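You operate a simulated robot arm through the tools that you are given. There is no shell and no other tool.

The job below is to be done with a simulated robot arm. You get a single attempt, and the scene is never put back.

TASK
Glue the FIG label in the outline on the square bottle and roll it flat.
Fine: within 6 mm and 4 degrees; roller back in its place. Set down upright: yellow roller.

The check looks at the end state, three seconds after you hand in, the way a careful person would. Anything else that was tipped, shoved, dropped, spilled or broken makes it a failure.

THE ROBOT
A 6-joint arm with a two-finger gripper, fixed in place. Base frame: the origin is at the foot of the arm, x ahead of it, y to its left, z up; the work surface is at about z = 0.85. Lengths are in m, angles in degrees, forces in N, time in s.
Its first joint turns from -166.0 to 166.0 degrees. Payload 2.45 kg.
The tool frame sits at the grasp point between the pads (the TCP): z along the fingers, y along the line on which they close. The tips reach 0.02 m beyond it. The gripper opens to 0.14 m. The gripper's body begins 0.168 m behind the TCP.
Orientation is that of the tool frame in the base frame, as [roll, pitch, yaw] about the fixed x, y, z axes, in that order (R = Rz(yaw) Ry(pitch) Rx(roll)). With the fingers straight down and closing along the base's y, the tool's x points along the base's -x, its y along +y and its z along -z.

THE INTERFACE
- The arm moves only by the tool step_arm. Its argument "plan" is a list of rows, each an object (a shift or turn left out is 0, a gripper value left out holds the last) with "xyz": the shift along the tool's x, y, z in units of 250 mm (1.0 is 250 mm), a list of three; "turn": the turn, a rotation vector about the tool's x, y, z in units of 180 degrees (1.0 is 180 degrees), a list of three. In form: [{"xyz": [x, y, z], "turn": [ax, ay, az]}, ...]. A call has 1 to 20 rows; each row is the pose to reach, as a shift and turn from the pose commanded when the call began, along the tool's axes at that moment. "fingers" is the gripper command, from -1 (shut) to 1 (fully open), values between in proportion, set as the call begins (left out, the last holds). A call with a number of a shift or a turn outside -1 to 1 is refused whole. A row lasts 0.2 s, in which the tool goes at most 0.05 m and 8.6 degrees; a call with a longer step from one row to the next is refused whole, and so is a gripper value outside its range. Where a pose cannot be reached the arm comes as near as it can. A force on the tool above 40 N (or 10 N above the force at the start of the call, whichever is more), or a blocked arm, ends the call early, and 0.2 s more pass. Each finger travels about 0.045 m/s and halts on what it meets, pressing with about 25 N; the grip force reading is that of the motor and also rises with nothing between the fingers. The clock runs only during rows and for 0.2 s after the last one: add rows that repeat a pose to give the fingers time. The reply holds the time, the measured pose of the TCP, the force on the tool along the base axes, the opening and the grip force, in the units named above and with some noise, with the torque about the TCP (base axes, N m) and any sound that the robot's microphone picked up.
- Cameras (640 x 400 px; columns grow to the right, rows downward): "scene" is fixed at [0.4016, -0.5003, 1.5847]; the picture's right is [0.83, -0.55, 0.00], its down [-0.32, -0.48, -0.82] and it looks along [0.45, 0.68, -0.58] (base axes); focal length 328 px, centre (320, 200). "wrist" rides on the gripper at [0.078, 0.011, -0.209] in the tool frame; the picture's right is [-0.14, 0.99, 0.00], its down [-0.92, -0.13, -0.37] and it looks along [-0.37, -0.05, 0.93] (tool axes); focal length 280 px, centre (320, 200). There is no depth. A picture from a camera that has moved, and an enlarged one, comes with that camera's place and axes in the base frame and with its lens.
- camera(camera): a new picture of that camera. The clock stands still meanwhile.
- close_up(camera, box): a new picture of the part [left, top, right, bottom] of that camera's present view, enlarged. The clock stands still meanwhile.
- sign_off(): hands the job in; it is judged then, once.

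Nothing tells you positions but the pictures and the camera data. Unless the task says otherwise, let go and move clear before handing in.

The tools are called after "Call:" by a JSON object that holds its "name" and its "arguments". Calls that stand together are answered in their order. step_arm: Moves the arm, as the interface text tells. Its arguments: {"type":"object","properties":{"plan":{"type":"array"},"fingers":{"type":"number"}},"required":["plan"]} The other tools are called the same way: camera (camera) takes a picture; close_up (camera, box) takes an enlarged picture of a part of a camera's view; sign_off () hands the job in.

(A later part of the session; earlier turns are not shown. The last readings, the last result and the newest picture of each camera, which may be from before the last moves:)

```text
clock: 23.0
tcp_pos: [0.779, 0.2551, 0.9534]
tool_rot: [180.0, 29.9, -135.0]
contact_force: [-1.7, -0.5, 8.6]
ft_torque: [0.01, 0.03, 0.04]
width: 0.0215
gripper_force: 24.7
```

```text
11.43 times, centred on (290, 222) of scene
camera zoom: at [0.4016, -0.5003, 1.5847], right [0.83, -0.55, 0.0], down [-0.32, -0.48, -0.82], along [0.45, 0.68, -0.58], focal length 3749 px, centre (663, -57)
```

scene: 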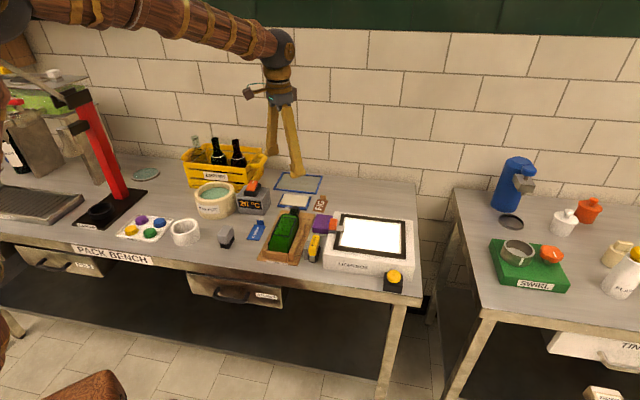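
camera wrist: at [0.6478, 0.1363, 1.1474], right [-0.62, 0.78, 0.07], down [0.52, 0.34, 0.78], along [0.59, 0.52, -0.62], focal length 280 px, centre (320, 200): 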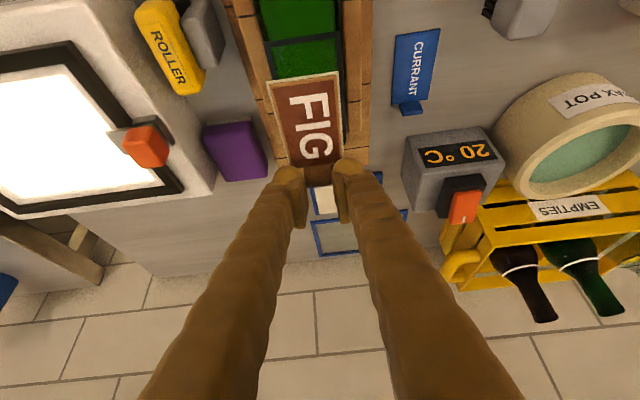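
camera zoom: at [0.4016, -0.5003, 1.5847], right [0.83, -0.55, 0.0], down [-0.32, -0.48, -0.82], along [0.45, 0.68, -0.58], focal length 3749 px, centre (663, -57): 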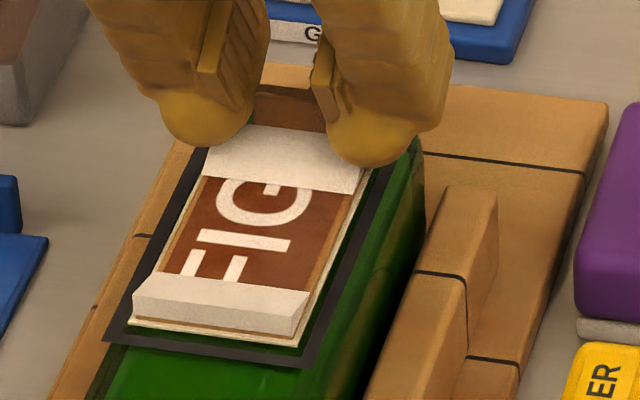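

The label sits square inside the outline with near-equal margins. I'll open the fingers slightly wider than the tab, then retreat straight up.

Call:
{"name": "step_arm", "arguments": {"plan": [{"xyz": [0, 0, 0]}, {"xyz": [0, 0, 0]}, {"xyz": [0, 0, 0]}], "fingers": -0.4}}

Call:
{"name": "step_arm", "arguments": {"plan": [{"xyz": [-0.01, 0, -0.0173]}, {"xyz": [-0.04, 0, -0.0693]}, {"xyz": [-0.1, 0, -0.1732]}, {"xyz": [-0.18, 0, -0.3118]}, {"xyz": [-0.26, 0, -0.4503]}, {"xyz": [-0.28, 0, -0.485]}, {"xyz": [-0.28, 0, -0.485]}]}}

Call:
{"name": "camera", "arguments": {"camera": "wrist"}}

Call:
{"name": "close_up", "arguments": {"camera": "scene", "box": [265, 200, 315, 245]}}

```text
clock: 23.8
tcp_pos: [0.778, 0.2566, 0.9532]
tool_rot: [179.9, 30.1, -135.0]
contact_force: [-0.1, 0.0, 0.2]
ft_torque: [-0.05, 0.02, -0.02]
width: 0.0421
gripper_force: 0.0
```

```text
clock: 25.4
tcp_pos: [0.7786, 0.2557, 1.0934]
tool_rot: [179.9, 30.0, -135.0]
contact_force: [-0.3, -1.2, -0.2]
ft_torque: [-0.05, -0.01, -0.02]
width: 0.042
gripper_force: 0.0
```

```text
taken
camera wrist: at [0.6493, 0.1412, 1.2372], right [-0.62, 0.78, 0.07], down [0.52, 0.34, 0.78], along [0.59, 0.52, -0.62], focal length 280 px, centre (320, 200)
```

wrist: 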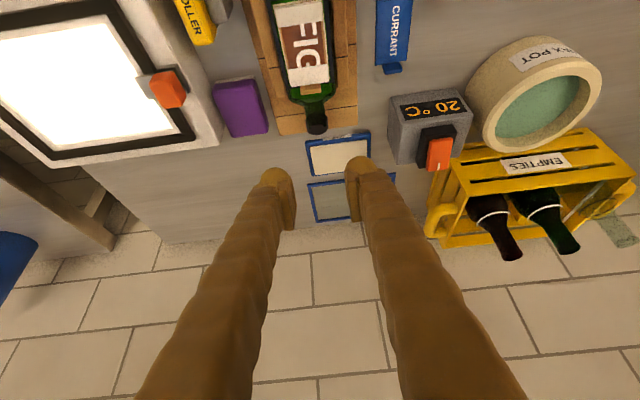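

```text
8.89 times, centred on (290, 222) of scene
camera zoom: at [0.4016, -0.5003, 1.5847], right [0.83, -0.55, 0.0], down [-0.32, -0.48, -0.82], along [0.45, 0.68, -0.58], focal length 2916 px, centre (587, 0)
```

zoom: 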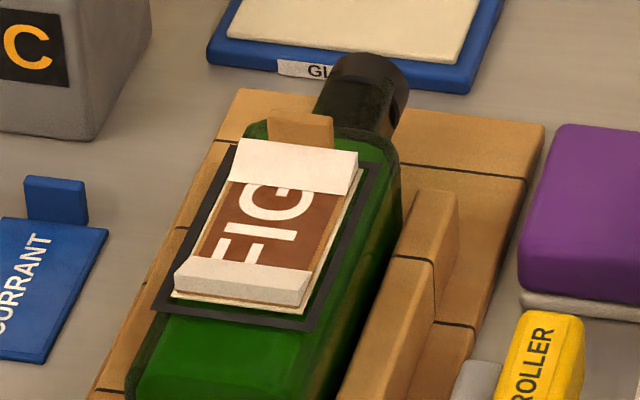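

The label is placed and its tab is free at the neck end. Next I'll straighten the tool and move over the roller to inspect it and its stand.

Call:
{"name": "step_arm", "arguments": {"plan": [{"xyz": [0.11, -0.0547, -0.0675], "turn": [0, 0.0278, 0]}, {"xyz": [0.22, -0.1093, -0.135], "turn": [0, 0.0556, 0]}, {"xyz": [0.33, -0.164, -0.2025], "turn": [0, 0.0833, 0]}, {"xyz": [0.44, -0.2187, -0.27], "turn": [0, 0.1111, 0]}, {"xyz": [0.55, -0.2733, -0.3375], "turn": [0, 0.1389, 0]}, {"xyz": [0.66, -0.328, -0.405], "turn": [0, 0.1667, 0]}, {"xyz": [0.66, -0.328, -0.405], "turn": [0, 0.1667, 0]}], "fingers": 0.0}}

Call:
{"name": "camera", "arguments": {"camera": "wrist"}}

Call:
{"name": "close_up", "arguments": {"camera": "scene", "box": [300, 215, 340, 265]}}

```text
clock: 27.0
tcp_pos: [0.7008, 0.0602, 1.0994]
tool_rot: [180.0, -0.1, -135.0]
contact_force: [1.1, 0.2, 1.2]
ft_torque: [-0.01, 0.02, 0.01]
width: 0.0696
gripper_force: 0.1
```

```text
taken
camera wrist: at [0.6374, 0.0116, 1.3095], right [-0.6, 0.8, 0.0], down [0.74, 0.56, 0.37], along [0.29, 0.22, -0.93], focal length 280 px, centre (320, 200)
```

wrist: 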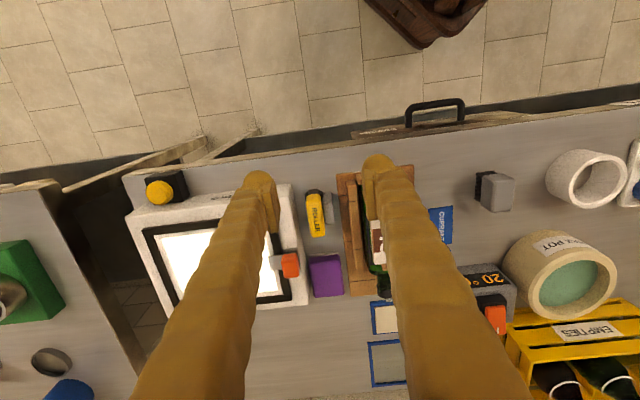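

```text
8.00 times, centred on (320, 240) of scene
camera zoom: at [0.4016, -0.5003, 1.5847], right [0.83, -0.55, 0.0], down [-0.32, -0.48, -0.82], along [0.45, 0.68, -0.58], focal length 2624 px, centre (320, -120)
```

zoom: 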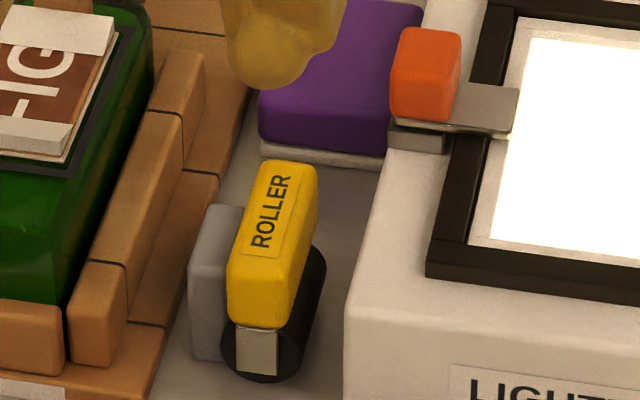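

Call:
{"name": "close_up", "arguments": {"camera": "wrist", "box": [270, 170, 370, 260]}}

Call:
{"name": "close_up", "arguments": {"camera": "wrist", "box": [295, 180, 345, 245]}}

```text
4.44 times, centred on (320, 215) of wrist
camera zoom: at [0.6374, 0.0116, 1.3095], right [-0.6, 0.8, 0.0], down [0.74, 0.56, 0.37], along [0.29, 0.22, -0.93], focal length 1246 px, centre (320, 133)
```

zoom: 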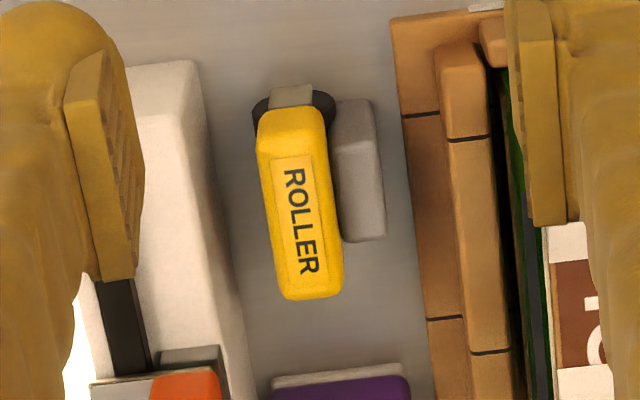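

```text
6.15 times, centred on (320, 212) of wrist
camera zoom: at [0.6374, 0.0116, 1.3095], right [-0.6, 0.8, 0.0], down [0.74, 0.56, 0.37], along [0.29, 0.22, -0.93], focal length 1726 px, centre (320, 123)
```

zoom: 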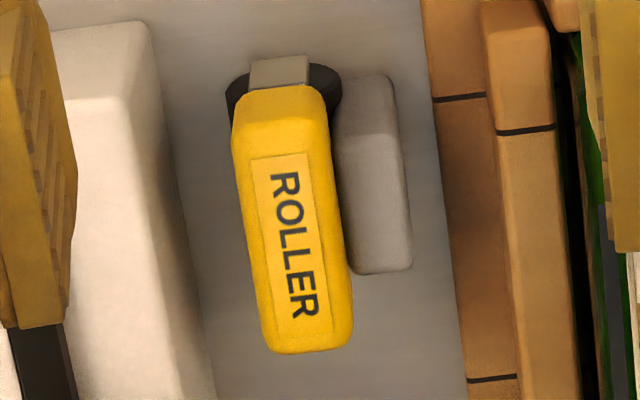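

The roller stands on its black cylinder beside a grey chock. Its handle is centred near (0.789, 0.118), about 23 mm wide, top z≈0.92, angle ≈43°. I'll move above it with the fingers narrowed to clear the lightbox.

Call:
{"name": "step_arm", "arguments": {"plan": [{"xyz": [-0.104, -0.0209, 0.1155], "turn": [0, 0, 0.0028]}, {"xyz": [-0.208, -0.0417, 0.231], "turn": [0, 0, 0.0056]}, {"xyz": [-0.312, -0.0626, 0.3465], "turn": [0, 0, 0.0083]}, {"xyz": [-0.416, -0.0834, 0.462], "turn": [0, 0, 0.0111]}, {"xyz": [-0.416, -0.0834, 0.462], "turn": [0, 0, 0.0111]}], "fingers": -0.48}}

Call:
{"name": "camera", "arguments": {"camera": "wrist"}}

Call:
{"name": "close_up", "arguments": {"camera": "wrist", "box": [240, 100, 400, 240]}}

Call:
{"name": "close_up", "arguments": {"camera": "scene", "box": [295, 200, 355, 265]}}

```text
clock: 28.2
tcp_pos: [0.7892, 0.1214, 0.9836]
tool_rot: [180.0, -0.1, -137.0]
contact_force: [0.1, 0.1, 0.2]
ft_torque: [0.01, 0.02, 0.0]
width: 0.0365
gripper_force: 0.1
```

```text
taken
camera wrist: at [0.7243, 0.0749, 1.1945], right [-0.58, 0.82, 0.0], down [0.76, 0.53, 0.37], along [0.3, 0.21, -0.93], focal length 280 px, centre (320, 200)
```

wrist: 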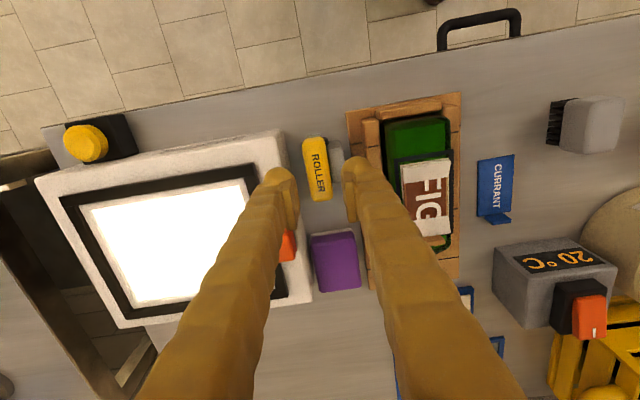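

```text
2.86 times, centred on (320, 170) of wrist
camera zoom: at [0.7243, 0.0749, 1.1945], right [-0.58, 0.82, 0.0], down [0.76, 0.53, 0.37], along [0.3, 0.21, -0.93], focal length 801 px, centre (320, 286)
```

zoom: 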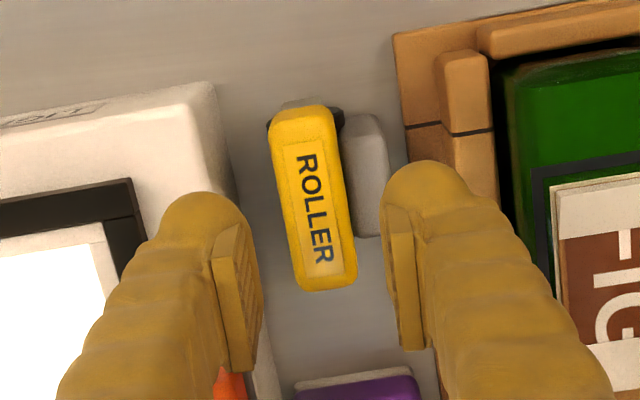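

```text
6.15 times, centred on (325, 232) of scene
camera zoom: at [0.4016, -0.5003, 1.5847], right [0.83, -0.55, 0.0], down [-0.32, -0.48, -0.82], along [0.45, 0.68, -0.58], focal length 2018 px, centre (289, 0)
```

zoom: 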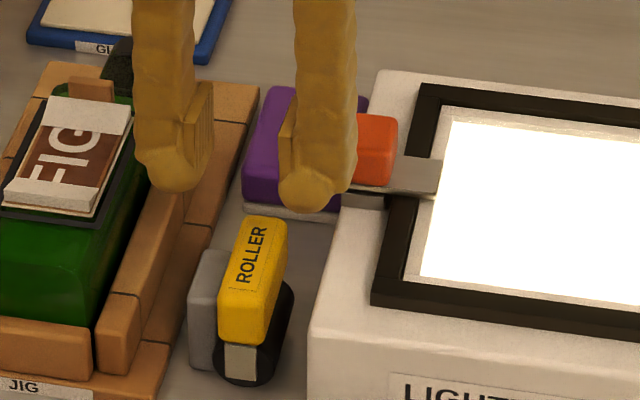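

The fingers straddle the handle with a 2 mm sideways offset to correct. I'll descend so the tips stay above the grey chock, then look before closing.

Call:
{"name": "step_arm", "arguments": {"plan": [{"xyz": [0.008, -0.0076, 0.1]}, {"xyz": [0.008, -0.0076, 0.18]}, {"xyz": [0.008, -0.0076, 0.24]}, {"xyz": [0.008, -0.0076, 0.27]}, {"xyz": [0.008, -0.0076, 0.286]}, {"xyz": [0.008, -0.0076, 0.286]}]}}

Call:
{"name": "close_up", "arguments": {"camera": "wrist", "box": [240, 100, 400, 240]}}

Call:
{"name": "close_up", "arguments": {"camera": "scene", "box": [295, 200, 355, 265]}}

```text
clock: 29.0
tcp_pos: [0.7891, 0.1179, 0.9317]
tool_rot: [-179.9, 0.0, -136.8]
contact_force: [-6.6, 2.0, 9.2]
ft_torque: [-0.14, -0.23, -0.08]
width: 0.0335
gripper_force: 0.0
stopped in row 3: the force on the tool passed its limit at 66 N (the readings are from after the stop); the commanded pose is now the measured one
```

```text
2.86 times, centred on (320, 170) of wrist
camera zoom: at [0.724, 0.0708, 1.1417], right [-0.58, 0.82, 0.0], down [0.76, 0.54, 0.37], along [0.3, 0.21, -0.93], focal length 801 px, centre (320, 286)
```

zoom: 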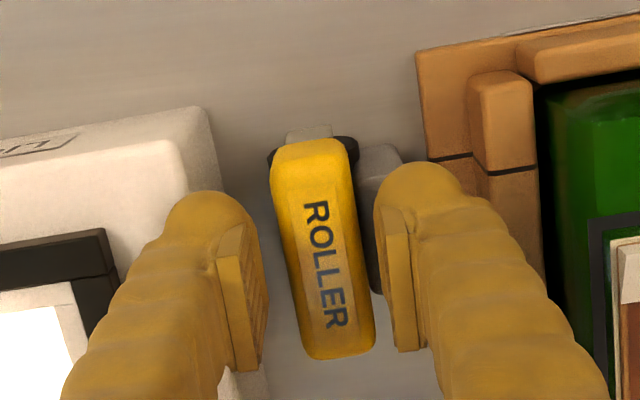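

```text
6.15 times, centred on (325, 232) of scene
camera zoom: at [0.4016, -0.5003, 1.5847], right [0.83, -0.55, 0.0], down [-0.32, -0.48, -0.82], along [0.45, 0.68, -0.58], focal length 2018 px, centre (289, 0)
```

zoom: 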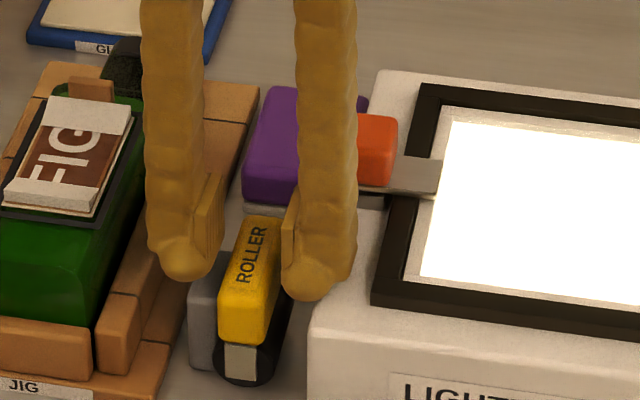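

The −n finger met the lightbox rim, with its tip at about z 0.912. I'll back straight up 30 mm and check that nothing moved.

Call:
{"name": "step_arm", "arguments": {"plan": [{"xyz": [0, 0, -0.02]}, {"xyz": [0, 0, -0.07]}, {"xyz": [0, 0, -0.12]}, {"xyz": [0, 0, -0.12]}]}}

Call:
{"name": "close_up", "arguments": {"camera": "wrist", "box": [200, 100, 440, 260]}}

Call:
{"name": "close_up", "arguments": {"camera": "scene", "box": [295, 200, 425, 300]}}

```text
clock: 30.0
tcp_pos: [0.7881, 0.1169, 0.9619]
tool_rot: [-179.9, 0.1, -136.8]
contact_force: [0.3, 0.5, 0.0]
ft_torque: [0.0, 0.02, 0.03]
width: 0.0366
gripper_force: 0.1
```

```text
2.50 times, centred on (320, 180) of wrist
camera zoom: at [0.7234, 0.0709, 1.1722], right [-0.58, 0.82, 0.0], down [0.76, 0.54, 0.37], along [0.3, 0.21, -0.93], focal length 701 px, centre (320, 250)
```

zoom: 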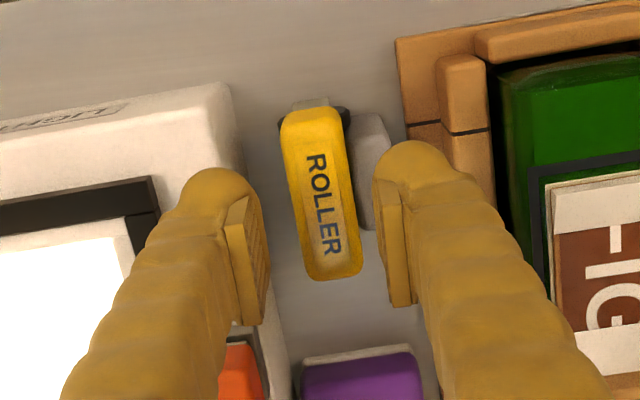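

```text
4.00 times, centred on (360, 250) of scene
camera zoom: at [0.4016, -0.5003, 1.5847], right [0.83, -0.55, 0.0], down [-0.32, -0.48, -0.82], along [0.45, 0.68, -0.58], focal length 1312 px, centre (160, 0)
```

zoom: 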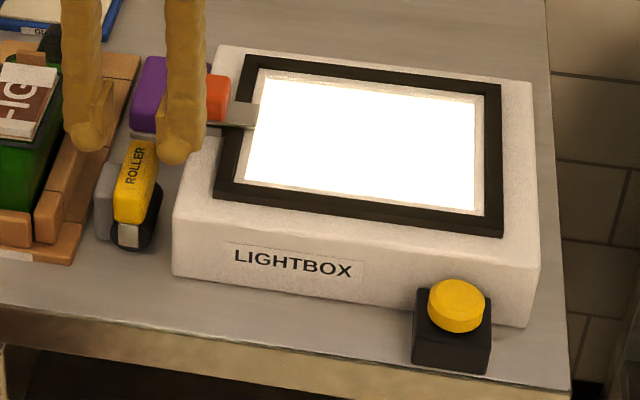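

Nothing moved: the lightbox and roller look identical to before. The lightbox rim is only about 28 mm from the handle axis, so I'll grip the handle by its ends instead. I'll raise, open and turn 90°.

Call:
{"name": "step_arm", "arguments": {"plan": [{"xyz": [0, 0, -0.06]}, {"xyz": [0, 0, -0.12], "turn": [0, 0, 0.0417]}, {"xyz": [0, 0, -0.12], "turn": [0, 0, 0.0833]}, {"xyz": [0, 0, -0.12], "turn": [0, 0, 0.125]}, {"xyz": [0, 0, -0.12], "turn": [0, 0, 0.1667]}, {"xyz": [0, 0, -0.12], "turn": [0, 0, 0.2083]}, {"xyz": [0, 0, -0.12], "turn": [0, 0, 0.25]}, {"xyz": [0, 0, -0.12], "turn": [0, 0, 0.2917]}, {"xyz": [0, 0, -0.12], "turn": [0, 0, 0.3333]}, {"xyz": [-0.002, 0.001, -0.12], "turn": [0, 0, 0.375]}, {"xyz": [-0.003, 0.002, -0.12], "turn": [0, 0, 0.4167]}, {"xyz": [-0.004, 0.002, -0.12], "turn": [0, 0, 0.4583]}, {"xyz": [-0.005, 0.003, -0.12], "turn": [0, 0, 0.5]}, {"xyz": [-0.005, 0.003, -0.12], "turn": [0, 0, 0.5]}], "fingers": 0.3}}

Call:
{"name": "camera", "arguments": {"camera": "wrist"}}

Call:
{"name": "close_up", "arguments": {"camera": "wrist", "box": [200, 100, 440, 260]}}

Call:
{"name": "close_up", "arguments": {"camera": "scene", "box": [275, 180, 355, 265]}}

```text
clock: 33.0
tcp_pos: [0.7894, 0.1197, 0.9895]
tool_rot: [179.9, 0.1, 133.0]
contact_force: [-0.6, 0.1, -0.7]
ft_torque: [0.01, 0.01, 0.02]
width: 0.0909
gripper_force: 0.2
```

```text
taken
camera wrist: at [0.7431, 0.1824, 1.2011], right [0.82, 0.57, 0.0], down [0.53, -0.76, 0.37], along [0.21, -0.3, -0.93], focal length 280 px, centre (320, 200)
```

wrist: 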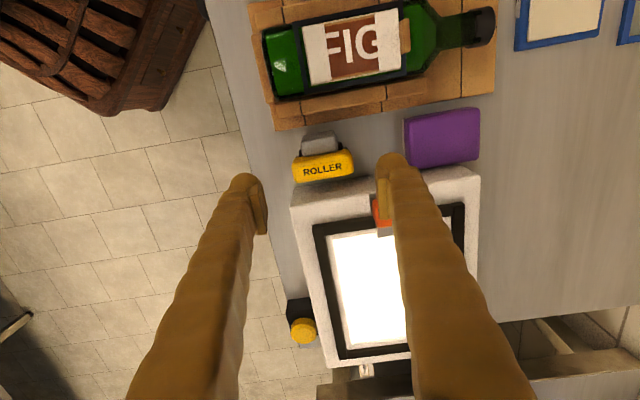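

```text
2.50 times, centred on (320, 180) of wrist
camera zoom: at [0.7431, 0.1824, 1.2011], right [0.82, 0.57, 0.0], down [0.53, -0.76, 0.37], along [0.21, -0.3, -0.93], focal length 701 px, centre (320, 250)
```

zoom: 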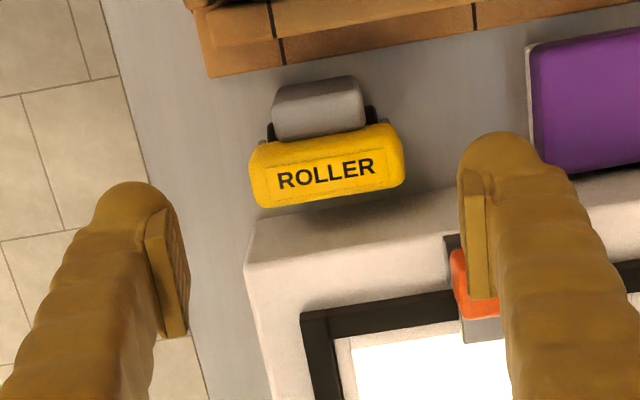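

```text
4.71 times, centred on (315, 222) of scene
camera zoom: at [0.4016, -0.5003, 1.5847], right [0.83, -0.55, 0.0], down [-0.32, -0.48, -0.82], along [0.45, 0.68, -0.58], focal length 1544 px, centre (344, 94)
```

zoom: 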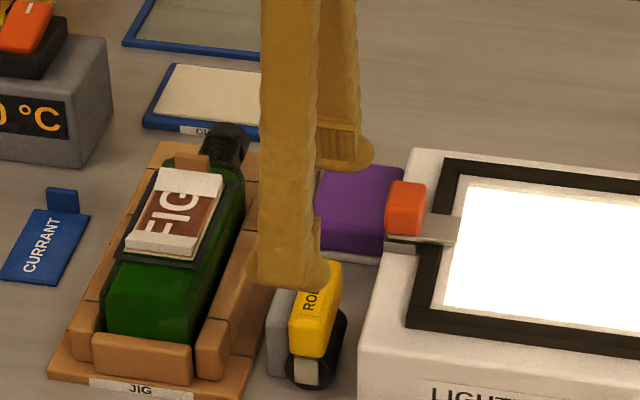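

Viewed from here, the handle centre is about 2 mm further along and its top is at z≈0.915. Both fingers will pass clear of the chock, lightbox and sponge. I'll descend along the handle's ends.

Call:
{"name": "step_arm", "arguments": {"plan": [{"xyz": [-0.003, 0.0088, 0.1]}, {"xyz": [-0.003, 0.0088, 0.18]}, {"xyz": [-0.003, 0.0088, 0.24]}, {"xyz": [-0.003, 0.0088, 0.28]}, {"xyz": [-0.003, 0.0088, 0.312]}, {"xyz": [-0.003, 0.0088, 0.312]}]}}

Call:
{"name": "close_up", "arguments": {"camera": "wrist", "box": [200, 100, 440, 260]}}

Call:
{"name": "close_up", "arguments": {"camera": "scene", "box": [275, 180, 355, 265]}}

```text
clock: 34.4
tcp_pos: [0.7916, 0.1195, 0.9131]
tool_rot: [179.8, 0.1, 133.1]
contact_force: [0.0, -0.2, -0.3]
ft_torque: [0.02, 0.0, -0.02]
width: 0.0906
gripper_force: 0.0
```

```text
2.50 times, centred on (320, 180) of wrist
camera zoom: at [0.7454, 0.1832, 1.1231], right [0.82, 0.58, 0.0], down [0.53, -0.76, 0.37], along [0.22, -0.3, -0.93], focal length 701 px, centre (320, 250)
```

zoom: 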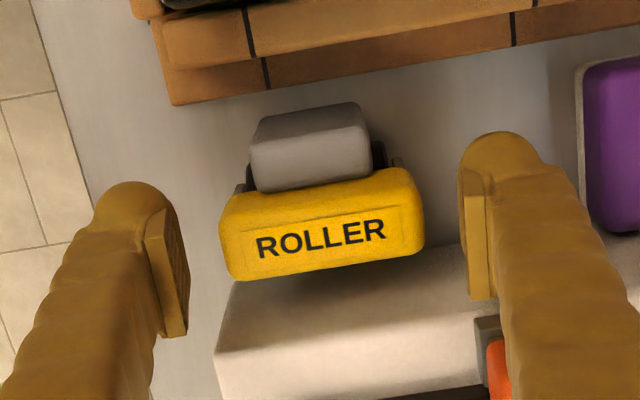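

```text
4.71 times, centred on (315, 222) of scene
camera zoom: at [0.4016, -0.5003, 1.5847], right [0.83, -0.55, 0.0], down [-0.32, -0.48, -0.82], along [0.45, 0.68, -0.58], focal length 1544 px, centre (344, 94)
```

zoom: 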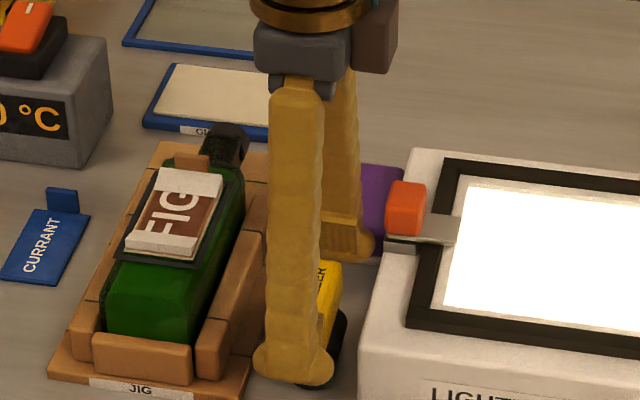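

The handle is centred and parallel between the pads. I'll close now.

Call:
{"name": "step_arm", "arguments": {"plan": [{"xyz": [0, 0, 0]}, {"xyz": [0, 0, 0]}, {"xyz": [0, 0, 0]}, {"xyz": [0, 0, 0]}, {"xyz": [0, 0, 0]}], "fingers": -1}}

Call:
{"name": "close_up", "arguments": {"camera": "wrist", "box": [200, 100, 440, 260]}}

Call:
{"name": "close_up", "arguments": {"camera": "scene", "box": [275, 180, 355, 265]}}

```text
clock: 35.6
tcp_pos: [0.7918, 0.1202, 0.9122]
tool_rot: [179.8, 0.2, 133.1]
contact_force: [-1.0, -0.5, 1.1]
ft_torque: [0.01, 0.02, 0.01]
width: 0.0655
gripper_force: 25.0
```

```text
2.50 times, centred on (320, 180) of wrist
camera zoom: at [0.7454, 0.1832, 1.1231], right [0.82, 0.58, 0.0], down [0.53, -0.76, 0.37], along [0.22, -0.3, -0.93], focal length 701 px, centre (320, 250)
```

zoom: 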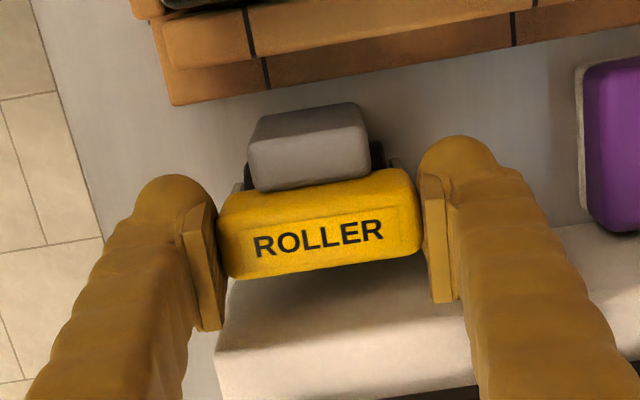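

```text
4.71 times, centred on (315, 222) of scene
camera zoom: at [0.4016, -0.5003, 1.5847], right [0.83, -0.55, 0.0], down [-0.32, -0.48, -0.82], along [0.45, 0.68, -0.58], focal length 1544 px, centre (344, 94)
```

zoom: 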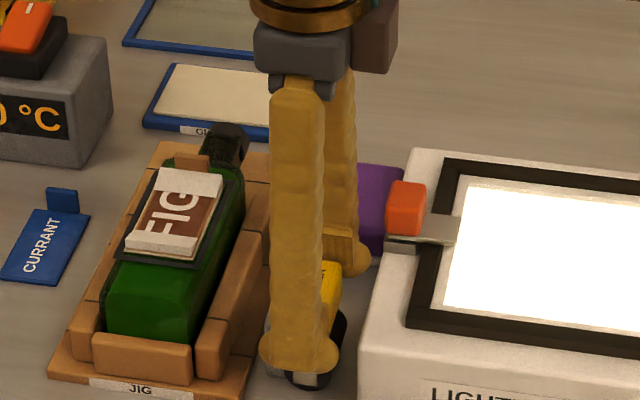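

I have the handle gripped end to end (65.5 mm). I'll lift straight up 80 mm and see whether the grey chock stays behind.

Call:
{"name": "step_arm", "arguments": {"plan": [{"xyz": [0, 0, -0.02]}, {"xyz": [0, 0, -0.06]}, {"xyz": [0, 0, -0.14]}, {"xyz": [0, 0, -0.24]}, {"xyz": [0, 0, -0.32]}, {"xyz": [0, 0, -0.32]}]}}

Call:
{"name": "close_up", "arguments": {"camera": "wrist", "box": [200, 80, 440, 260]}}

Call:
{"name": "close_up", "arguments": {"camera": "scene", "box": [265, 170, 355, 265]}}

```text
clock: 37.0
tcp_pos: [0.7922, 0.1193, 0.9914]
tool_rot: [179.9, 0.1, 133.1]
contact_force: [-0.2, -0.3, -1.1]
ft_torque: [0.0, 0.0, 0.01]
width: 0.0651
gripper_force: 24.8
```

```text
2.22 times, centred on (320, 170) of wrist
camera zoom: at [0.7461, 0.1828, 1.2021], right [0.82, 0.58, 0.0], down [0.53, -0.76, 0.37], along [0.22, -0.3, -0.93], focal length 623 px, centre (320, 267)
```

zoom: 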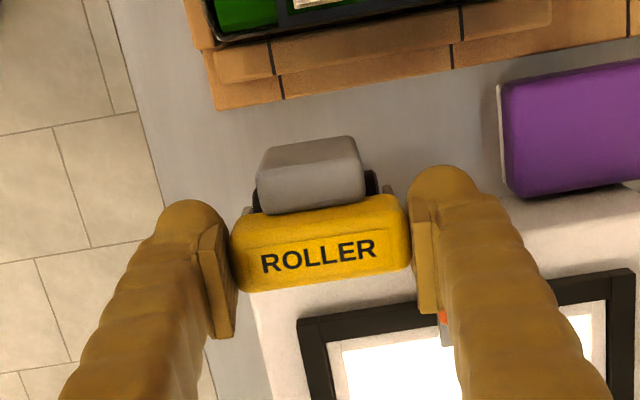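

```text
4.21 times, centred on (310, 218) of scene
camera zoom: at [0.4016, -0.5003, 1.5847], right [0.83, -0.55, 0.0], down [-0.32, -0.48, -0.82], along [0.45, 0.68, -0.58], focal length 1381 px, centre (362, 126)
```

zoom: 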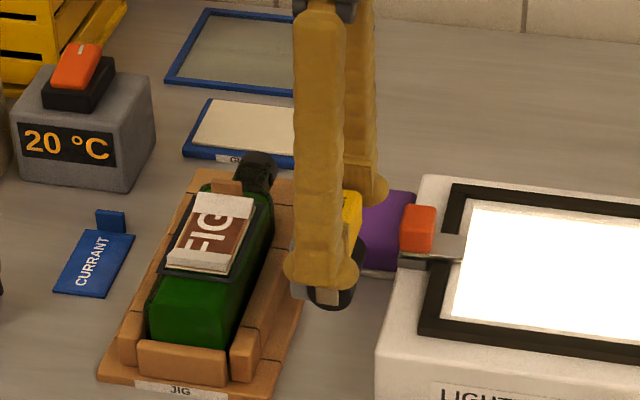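

The grey block came up with the roller: it is a foot fixed on the handle's +n side. To roll on the cylinder alone I'll tilt the roller about 30° so the foot lifts. I'll move to hover over the near half of the label with that tilt.

Call:
{"name": "step_arm", "arguments": {"plan": [{"xyz": [0, 0, -0.08]}, {"xyz": [0, 0, -0.1476]}, {"xyz": [0.051, 0.0226, -0.1476], "turn": [0.0006, 0.0333, -0.0022]}, {"xyz": [0.102, 0.0451, -0.1476], "turn": [0.0012, 0.0667, -0.0044]}, {"xyz": [0.153, 0.0677, -0.1476], "turn": [0.0017, 0.1, -0.0065]}, {"xyz": [0.204, 0.0902, -0.1476], "turn": [0.0023, 0.1333, -0.0087]}, {"xyz": [0.255, 0.1128, -0.1476], "turn": [0.0029, 0.1667, -0.0109]}, {"xyz": [0.255, 0.1128, -0.1476], "turn": [0.0029, 0.1667, -0.0109]}]}}

Call:
{"name": "camera", "arguments": {"camera": "wrist"}}

Call:
{"name": "close_up", "arguments": {"camera": "scene", "box": [250, 170, 350, 265]}}

Call:
{"name": "close_up", "arguments": {"camera": "wrist", "box": [200, 80, 440, 260]}}

```text
clock: 38.8
tcp_pos: [0.7693, 0.1848, 1.0309]
tool_rot: [179.9, -30.0, 135.2]
contact_force: [-0.1, 0.4, -1.5]
ft_torque: [-0.01, -0.04, -0.03]
width: 0.0651
gripper_force: 24.7
```

```text
taken
camera wrist: at [0.8018, 0.1656, 1.2522], right [0.78, 0.62, -0.07], down [0.6, -0.78, -0.14], along [-0.14, 0.07, -0.99], focal length 280 px, centre (320, 200)
```

wrist: 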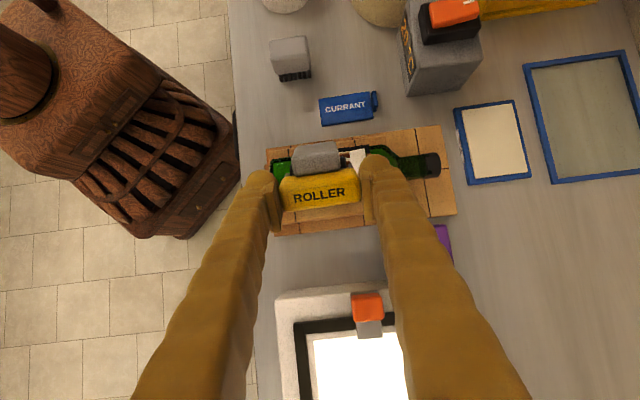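

```text
4.21 times, centred on (300, 218) of scene
camera zoom: at [0.4016, -0.5003, 1.5847], right [0.83, -0.55, 0.0], down [-0.32, -0.48, -0.82], along [0.45, 0.68, -0.58], focal length 1381 px, centre (404, 126)
```

zoom: 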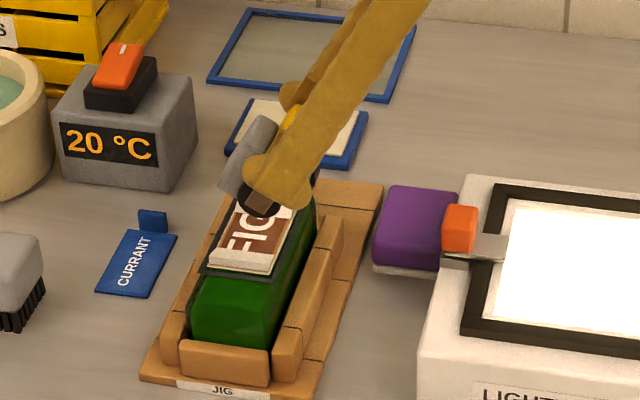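

```text
2.22 times, centred on (320, 170) of wrist
camera zoom: at [0.8018, 0.1656, 1.2522], right [0.78, 0.62, -0.07], down [0.6, -0.78, -0.14], along [-0.14, 0.07, -0.99], focal length 623 px, centre (320, 267)
```

zoom: 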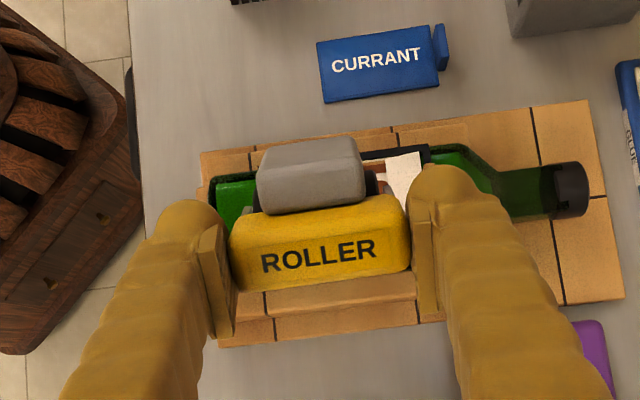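

The roller hovers tilted over the near half with its foot raised. I'll lower 40 mm, then ease into contact near the label's −n edge.

Call:
{"name": "step_arm", "arguments": {"plan": [{"xyz": [-0.028, 0, 0.0485]}, {"xyz": [-0.056, 0, 0.097]}, {"xyz": [-0.08, 0, 0.1386]}, {"xyz": [-0.08, 0, 0.1386]}]}}

Call:
{"name": "close_up", "arguments": {"camera": "scene", "box": [260, 190, 330, 255]}}

Call:
{"name": "close_up", "arguments": {"camera": "wrist", "box": [200, 80, 440, 260]}}

```text
clock: 39.8
tcp_pos: [0.77, 0.1858, 0.9903]
tool_rot: [179.8, -29.9, 135.1]
contact_force: [-0.4, -0.2, -1.2]
ft_torque: [-0.01, -0.05, -0.02]
width: 0.0653
gripper_force: 25.2
```

```text
6.15 times, centred on (295, 222) of scene
camera zoom: at [0.4016, -0.5003, 1.5847], right [0.83, -0.55, 0.0], down [-0.32, -0.48, -0.82], along [0.45, 0.68, -0.58], focal length 2018 px, centre (474, 62)
```

zoom: 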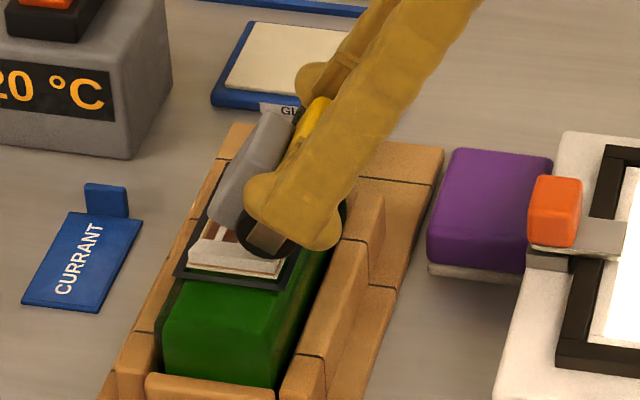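

```text
2.22 times, centred on (320, 170) of wrist
camera zoom: at [0.8021, 0.1663, 1.2117], right [0.78, 0.62, -0.07], down [0.61, -0.78, -0.14], along [-0.14, 0.07, -0.99], focal length 623 px, centre (320, 267)
```

zoom: 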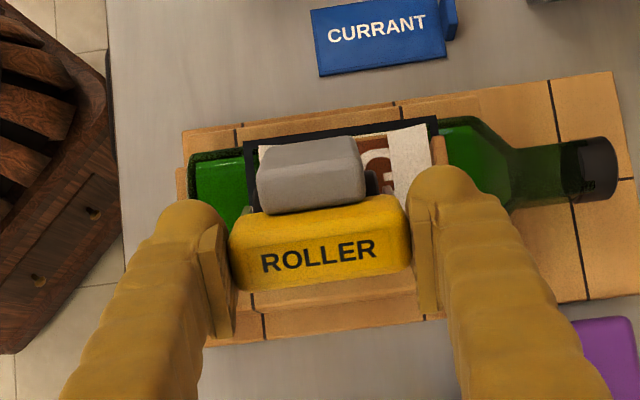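

The cylinder's near end lines up about with the label's near edge. I'll shift 4 mm further toward the bottle's base and lower 5 mm, then ease down in single millimetres.

Call:
{"name": "step_arm", "arguments": {"plan": [{"xyz": [-0.003, -0.008, 0.0052]}, {"xyz": [-0.01, -0.016, 0.0173]}, {"xyz": [-0.01, -0.016, 0.0173]}]}}

Call:
{"name": "step_arm", "arguments": {"plan": [{"xyz": [-0.002, 0, 0.0035]}, {"xyz": [-0.002, 0, 0.0035]}]}}

Call:
{"name": "step_arm", "arguments": {"plan": [{"xyz": [-0.002, 0, 0.0035]}, {"xyz": [-0.002, 0, 0.0035]}]}}

Call:
{"name": "close_up", "arguments": {"camera": "scene", "box": [260, 190, 330, 255]}}

```text
clock: 40.6
tcp_pos: [0.7666, 0.184, 0.9855]
tool_rot: [179.8, -29.9, 135.2]
contact_force: [0.5, 0.0, -1.8]
ft_torque: [-0.03, -0.01, 0.0]
width: 0.0649
gripper_force: 24.9
```

```text
clock: 41.2
tcp_pos: [0.7677, 0.1829, 0.9846]
tool_rot: [179.9, -29.9, 135.1]
contact_force: [0.3, 0.1, -0.6]
ft_torque: [-0.02, -0.01, -0.02]
width: 0.0651
gripper_force: 25.2
```

```text
clock: 41.8
tcp_pos: [0.7665, 0.1822, 0.9831]
tool_rot: [179.7, -29.8, 135.1]
contact_force: [0.1, -0.6, -2.1]
ft_torque: [-0.06, -0.03, -0.01]
width: 0.0652
gripper_force: 25.2
```

```text
6.15 times, centred on (295, 222) of scene
camera zoom: at [0.4016, -0.5003, 1.5847], right [0.83, -0.55, 0.0], down [-0.32, -0.48, -0.82], along [0.45, 0.68, -0.58], focal length 2018 px, centre (474, 62)
```

zoom: 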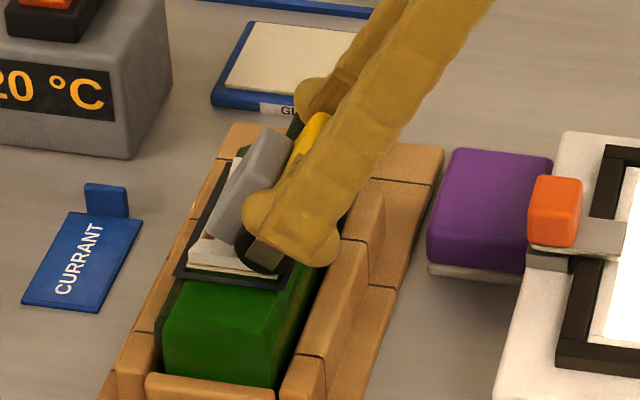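

The cylinder is practically on the near flap but there's no force yet. I'll continue in 1 mm steps.

Call:
{"name": "step_arm", "arguments": {"plan": [{"xyz": [-0.002, 0, 0.0035]}, {"xyz": [-0.002, 0, 0.0035]}]}}

Call:
{"name": "step_arm", "arguments": {"plan": [{"xyz": [-0.002, 0, 0.0035]}, {"xyz": [-0.002, 0, 0.0035]}]}}

```text
clock: 42.4
tcp_pos: [0.7671, 0.1828, 0.9823]
tool_rot: [179.9, -30.0, 135.2]
contact_force: [0.2, -0.8, -1.3]
ft_torque: [0.0, 0.0, 0.0]
width: 0.0651
gripper_force: 24.8
```

```text
clock: 43.0
tcp_pos: [0.7673, 0.1821, 0.982]
tool_rot: [179.8, -30.0, 135.1]
contact_force: [0.0, 0.4, -0.4]
ft_torque: [-0.01, 0.02, -0.04]
width: 0.0652
gripper_force: 25.3
```

Call:
{"name": "step_arm", "arguments": {"plan": [{"xyz": [-0.002, 0, 0.0035]}, {"xyz": [-0.002, 0, 0.0035]}]}}

Call:
{"name": "close_up", "arguments": {"camera": "scene", "box": [260, 190, 330, 255]}}

```text
clock: 43.6
tcp_pos: [0.7665, 0.1824, 0.979]
tool_rot: [179.8, -30.0, 135.2]
contact_force: [-0.7, -0.6, 10.0]
ft_torque: [0.14, 0.2, 0.03]
width: 0.0653
gripper_force: 24.8
```

```text
6.15 times, centred on (295, 222) of scene
camera zoom: at [0.4016, -0.5003, 1.5847], right [0.83, -0.55, 0.0], down [-0.32, -0.48, -0.82], along [0.45, 0.68, -0.58], focal length 2018 px, centre (474, 62)
```

zoom: 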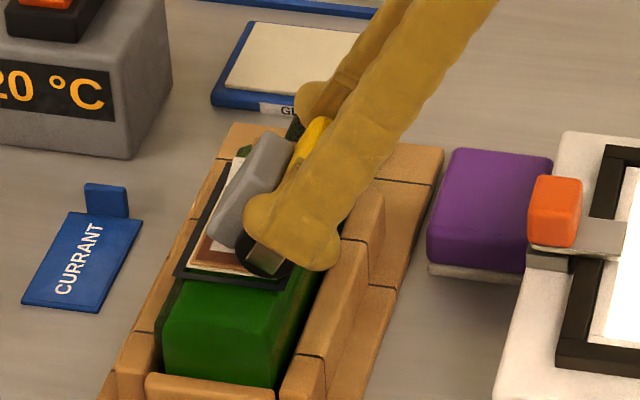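

With 10 N on the cylinder, the near flap has already gone flat beneath it. Now I'll roll across the label toward +n.

Call:
{"name": "step_arm", "arguments": {"plan": [{"xyz": [0.0121, 0, 0.007]}, {"xyz": [0.0243, 0, 0.014]}, {"xyz": [0.0364, 0, 0.021]}, {"xyz": [0.0485, 0, 0.028]}, {"xyz": [0.0606, 0, 0.035]}, {"xyz": [0.0728, 0, 0.042]}, {"xyz": [0.0728, 0, 0.042]}]}}

Call:
{"name": "close_up", "arguments": {"camera": "scene", "box": [260, 190, 330, 255]}}

```text
clock: 45.2
tcp_pos: [0.7493, 0.1972, 0.9791]
tool_rot: [179.9, -29.9, 135.2]
contact_force: [2.6, -2.6, 17.7]
ft_torque: [0.28, 0.18, -0.01]
width: 0.065
gripper_force: 25.0
```

```text
6.15 times, centred on (295, 222) of scene
camera zoom: at [0.4016, -0.5003, 1.5847], right [0.83, -0.55, 0.0], down [-0.32, -0.48, -0.82], along [0.45, 0.68, -0.58], focal length 2018 px, centre (474, 62)
```

zoom: 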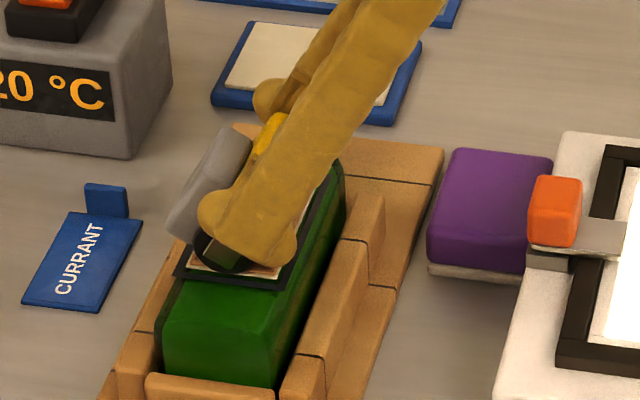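

The roll is working at about 18 N and the bottle is steady. I'll continue to the +n edge with slightly less pressure.

Call:
{"name": "step_arm", "arguments": {"plan": [{"xyz": [0.0129, 0, 0.0056]}, {"xyz": [0.0251, 0, 0.0126]}, {"xyz": [0.0372, 0, 0.0196]}, {"xyz": [0.0493, 0, 0.0266]}, {"xyz": [0.0614, 0, 0.0336]}, {"xyz": [0.0736, 0, 0.0406]}, {"xyz": [0.0736, 0, 0.0406]}]}}

Call:
{"name": "close_up", "arguments": {"camera": "scene", "box": [260, 190, 330, 255]}}

```text
clock: 46.8
tcp_pos: [0.7367, 0.2121, 0.9811]
tool_rot: [179.8, -29.9, 135.1]
contact_force: [-0.5, 0.1, -0.2]
ft_torque: [-0.03, -0.03, 0.01]
width: 0.0653
gripper_force: 24.7
```

```text
6.15 times, centred on (295, 222) of scene
camera zoom: at [0.4016, -0.5003, 1.5847], right [0.83, -0.55, 0.0], down [-0.32, -0.48, -0.82], along [0.45, 0.68, -0.58], focal length 2018 px, centre (474, 62)
```

zoom: 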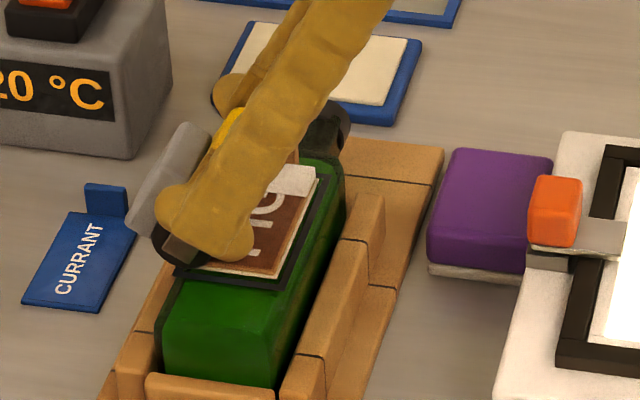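

The near half is flat now, and the roller just ran off the label's +n edge. I'll lift 25 mm, shift about 20 mm toward the tab, and check clearance from it.

Call:
{"name": "step_arm", "arguments": {"plan": [{"xyz": [0.02, 0, -0.0346]}, {"xyz": [0.05, 0, -0.0866]}, {"xyz": [0.043, 0.041, -0.0906]}, {"xyz": [0.0361, 0.082, -0.0946]}, {"xyz": [0.0361, 0.082, -0.0946]}]}}

Call:
{"name": "close_up", "arguments": {"camera": "scene", "box": [255, 180, 325, 245]}}

Call:
{"name": "close_up", "arguments": {"camera": "wrist", "box": [200, 80, 440, 260]}}

```text
clock: 48.0
tcp_pos: [0.753, 0.2235, 1.0043]
tool_rot: [179.8, -29.8, 135.1]
contact_force: [0.9, -0.4, -1.3]
ft_torque: [-0.04, 0.0, 0.03]
width: 0.0651
gripper_force: 25.5
```

```text
6.15 times, centred on (290, 212) of scene
camera zoom: at [0.4016, -0.5003, 1.5847], right [0.83, -0.55, 0.0], down [-0.32, -0.48, -0.82], along [0.45, 0.68, -0.58], focal length 2018 px, centre (505, 123)
```

zoom: 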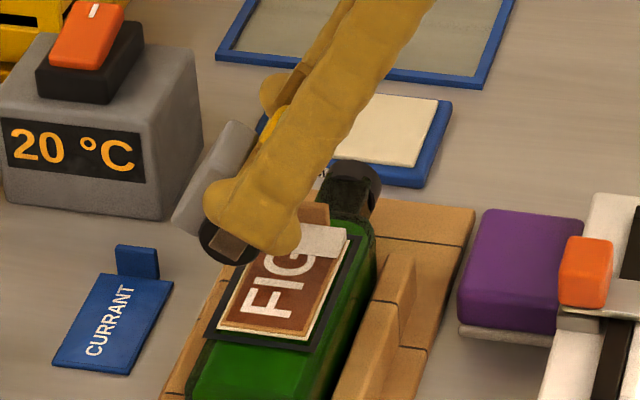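

```text
2.22 times, centred on (320, 170) of wrist
camera zoom: at [0.7862, 0.2046, 1.2268], right [0.78, 0.62, -0.07], down [0.6, -0.78, -0.14], along [-0.14, 0.07, -0.99], focal length 623 px, centre (320, 267)
```

zoom: 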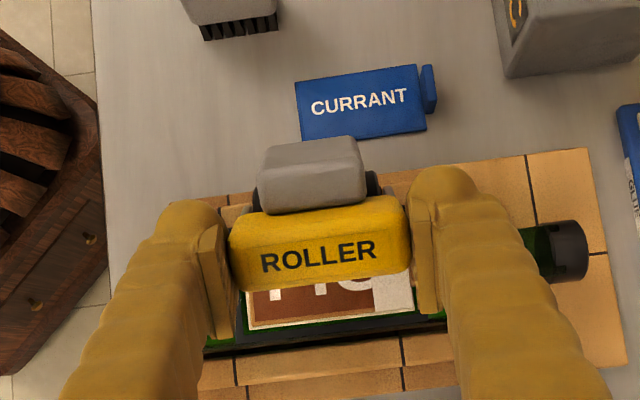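

The roller end sits about 4 mm short of the tab, and the near half now lies flat. I'll nudge 1.5 mm further and lower onto the far flap.

Call:
{"name": "step_arm", "arguments": {"plan": [{"xyz": [-0.01, 0.006, 0.0173]}, {"xyz": [-0.024, 0.006, 0.0416]}, {"xyz": [-0.04, 0.006, 0.0693]}, {"xyz": [-0.04, 0.006, 0.0693]}]}}

Call:
{"name": "close_up", "arguments": {"camera": "scene", "box": [255, 180, 325, 245]}}

Call:
{"name": "close_up", "arguments": {"camera": "wrist", "box": [260, 100, 420, 260]}}

```text
clock: 49.0
tcp_pos: [0.7541, 0.226, 0.9855]
tool_rot: [179.8, -29.9, 135.1]
contact_force: [-0.2, -0.3, -0.7]
ft_torque: [-0.03, 0.01, -0.01]
width: 0.0653
gripper_force: 25.6
```

```text
6.15 times, centred on (290, 212) of scene
camera zoom: at [0.4016, -0.5003, 1.5847], right [0.83, -0.55, 0.0], down [-0.32, -0.48, -0.82], along [0.45, 0.68, -0.58], focal length 2018 px, centre (505, 123)
```

zoom: 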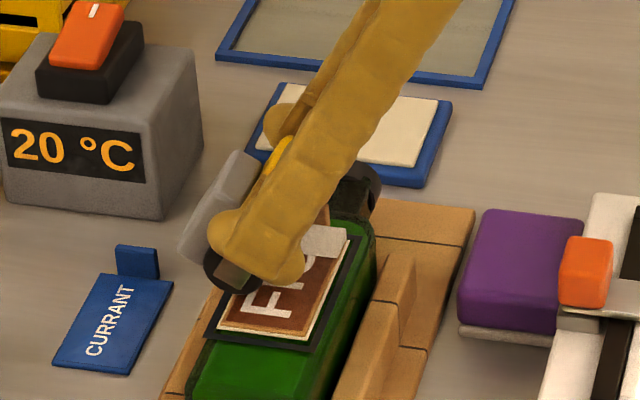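

```text
2.50 times, centred on (340, 180) of wrist
camera zoom: at [0.7874, 0.206, 1.2069], right [0.78, 0.62, -0.07], down [0.6, -0.78, -0.14], along [-0.14, 0.07, -0.99], focal length 701 px, centre (270, 250)
```

zoom: 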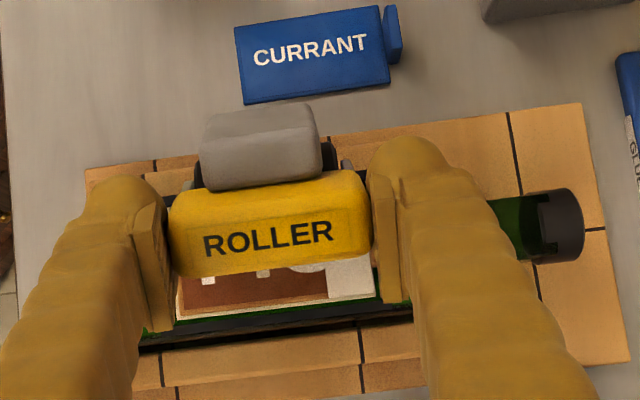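

The roller's end and finger both clear the tab. I'll ease down onto the far half.

Call:
{"name": "step_arm", "arguments": {"plan": [{"xyz": [-0.004, 0, 0.0069]}, {"xyz": [-0.0076, 0, 0.0132]}, {"xyz": [-0.0076, 0, 0.0132]}]}}

Call:
{"name": "step_arm", "arguments": {"plan": [{"xyz": [-0.002, 0, 0.0035]}, {"xyz": [-0.002, 0, 0.0035]}]}}

```text
clock: 49.8
tcp_pos: [0.756, 0.2251, 0.9811]
tool_rot: [179.8, -29.9, 135.0]
contact_force: [0.1, 0.1, 0.0]
ft_torque: [-0.04, -0.04, 0.0]
width: 0.0649
gripper_force: 24.8
```

```text
clock: 50.4
tcp_pos: [0.7551, 0.2237, 0.9802]
tool_rot: [179.8, -29.9, 135.1]
contact_force: [1.1, 0.1, -2.1]
ft_torque: [0.0, -0.04, 0.04]
width: 0.065
gripper_force: 24.5
```

Call:
{"name": "step_arm", "arguments": {"plan": [{"xyz": [-0.002, 0, 0.0035]}, {"xyz": [-0.002, 0, 0.0035]}]}}

Call:
{"name": "close_up", "arguments": {"camera": "scene", "box": [255, 180, 325, 245]}}

```text
clock: 51.0
tcp_pos: [0.7556, 0.2237, 0.98]
tool_rot: [179.8, -29.9, 135.2]
contact_force: [0.3, -0.7, 7.9]
ft_torque: [0.04, 0.23, 0.03]
width: 0.0651
gripper_force: 25.1
```

```text
6.15 times, centred on (290, 212) of scene
camera zoom: at [0.4016, -0.5003, 1.5847], right [0.83, -0.55, 0.0], down [-0.32, -0.48, -0.82], along [0.45, 0.68, -0.58], focal length 2018 px, centre (505, 123)
```

zoom: 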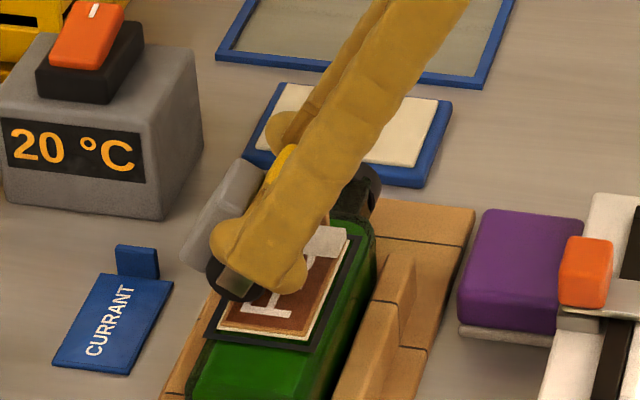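

Contact is about 9 N. Now I'll roll back toward −n over the far half.

Call:
{"name": "step_arm", "arguments": {"plan": [{"xyz": [-0.0121, 0, -0.007]}, {"xyz": [-0.0243, 0, -0.014]}, {"xyz": [-0.0364, 0, -0.021]}, {"xyz": [-0.0485, 0, -0.028]}, {"xyz": [-0.0606, 0, -0.035]}, {"xyz": [-0.0606, 0, -0.035]}]}}

Call:
{"name": "close_up", "arguments": {"camera": "scene", "box": [255, 180, 325, 245]}}

```text
clock: 52.4
tcp_pos: [0.7671, 0.2117, 0.9796]
tool_rot: [179.7, -29.9, 135.2]
contact_force: [-0.7, -0.2, 4.7]
ft_torque: [0.04, 0.11, 0.02]
width: 0.0649
gripper_force: 24.9
```

```text
6.15 times, centred on (290, 212) of scene
camera zoom: at [0.4016, -0.5003, 1.5847], right [0.83, -0.55, 0.0], down [-0.32, -0.48, -0.82], along [0.45, 0.68, -0.58], focal length 2018 px, centre (505, 123)
```

zoom: 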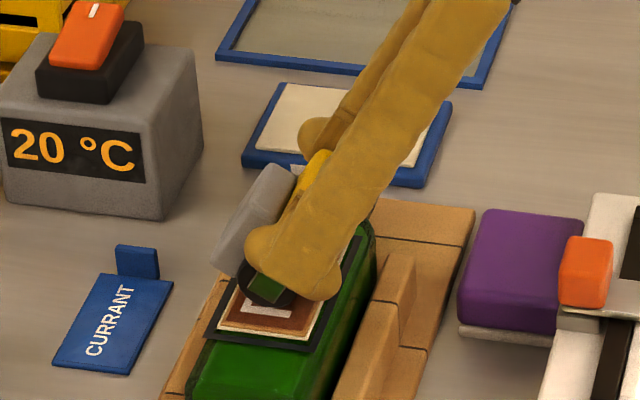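

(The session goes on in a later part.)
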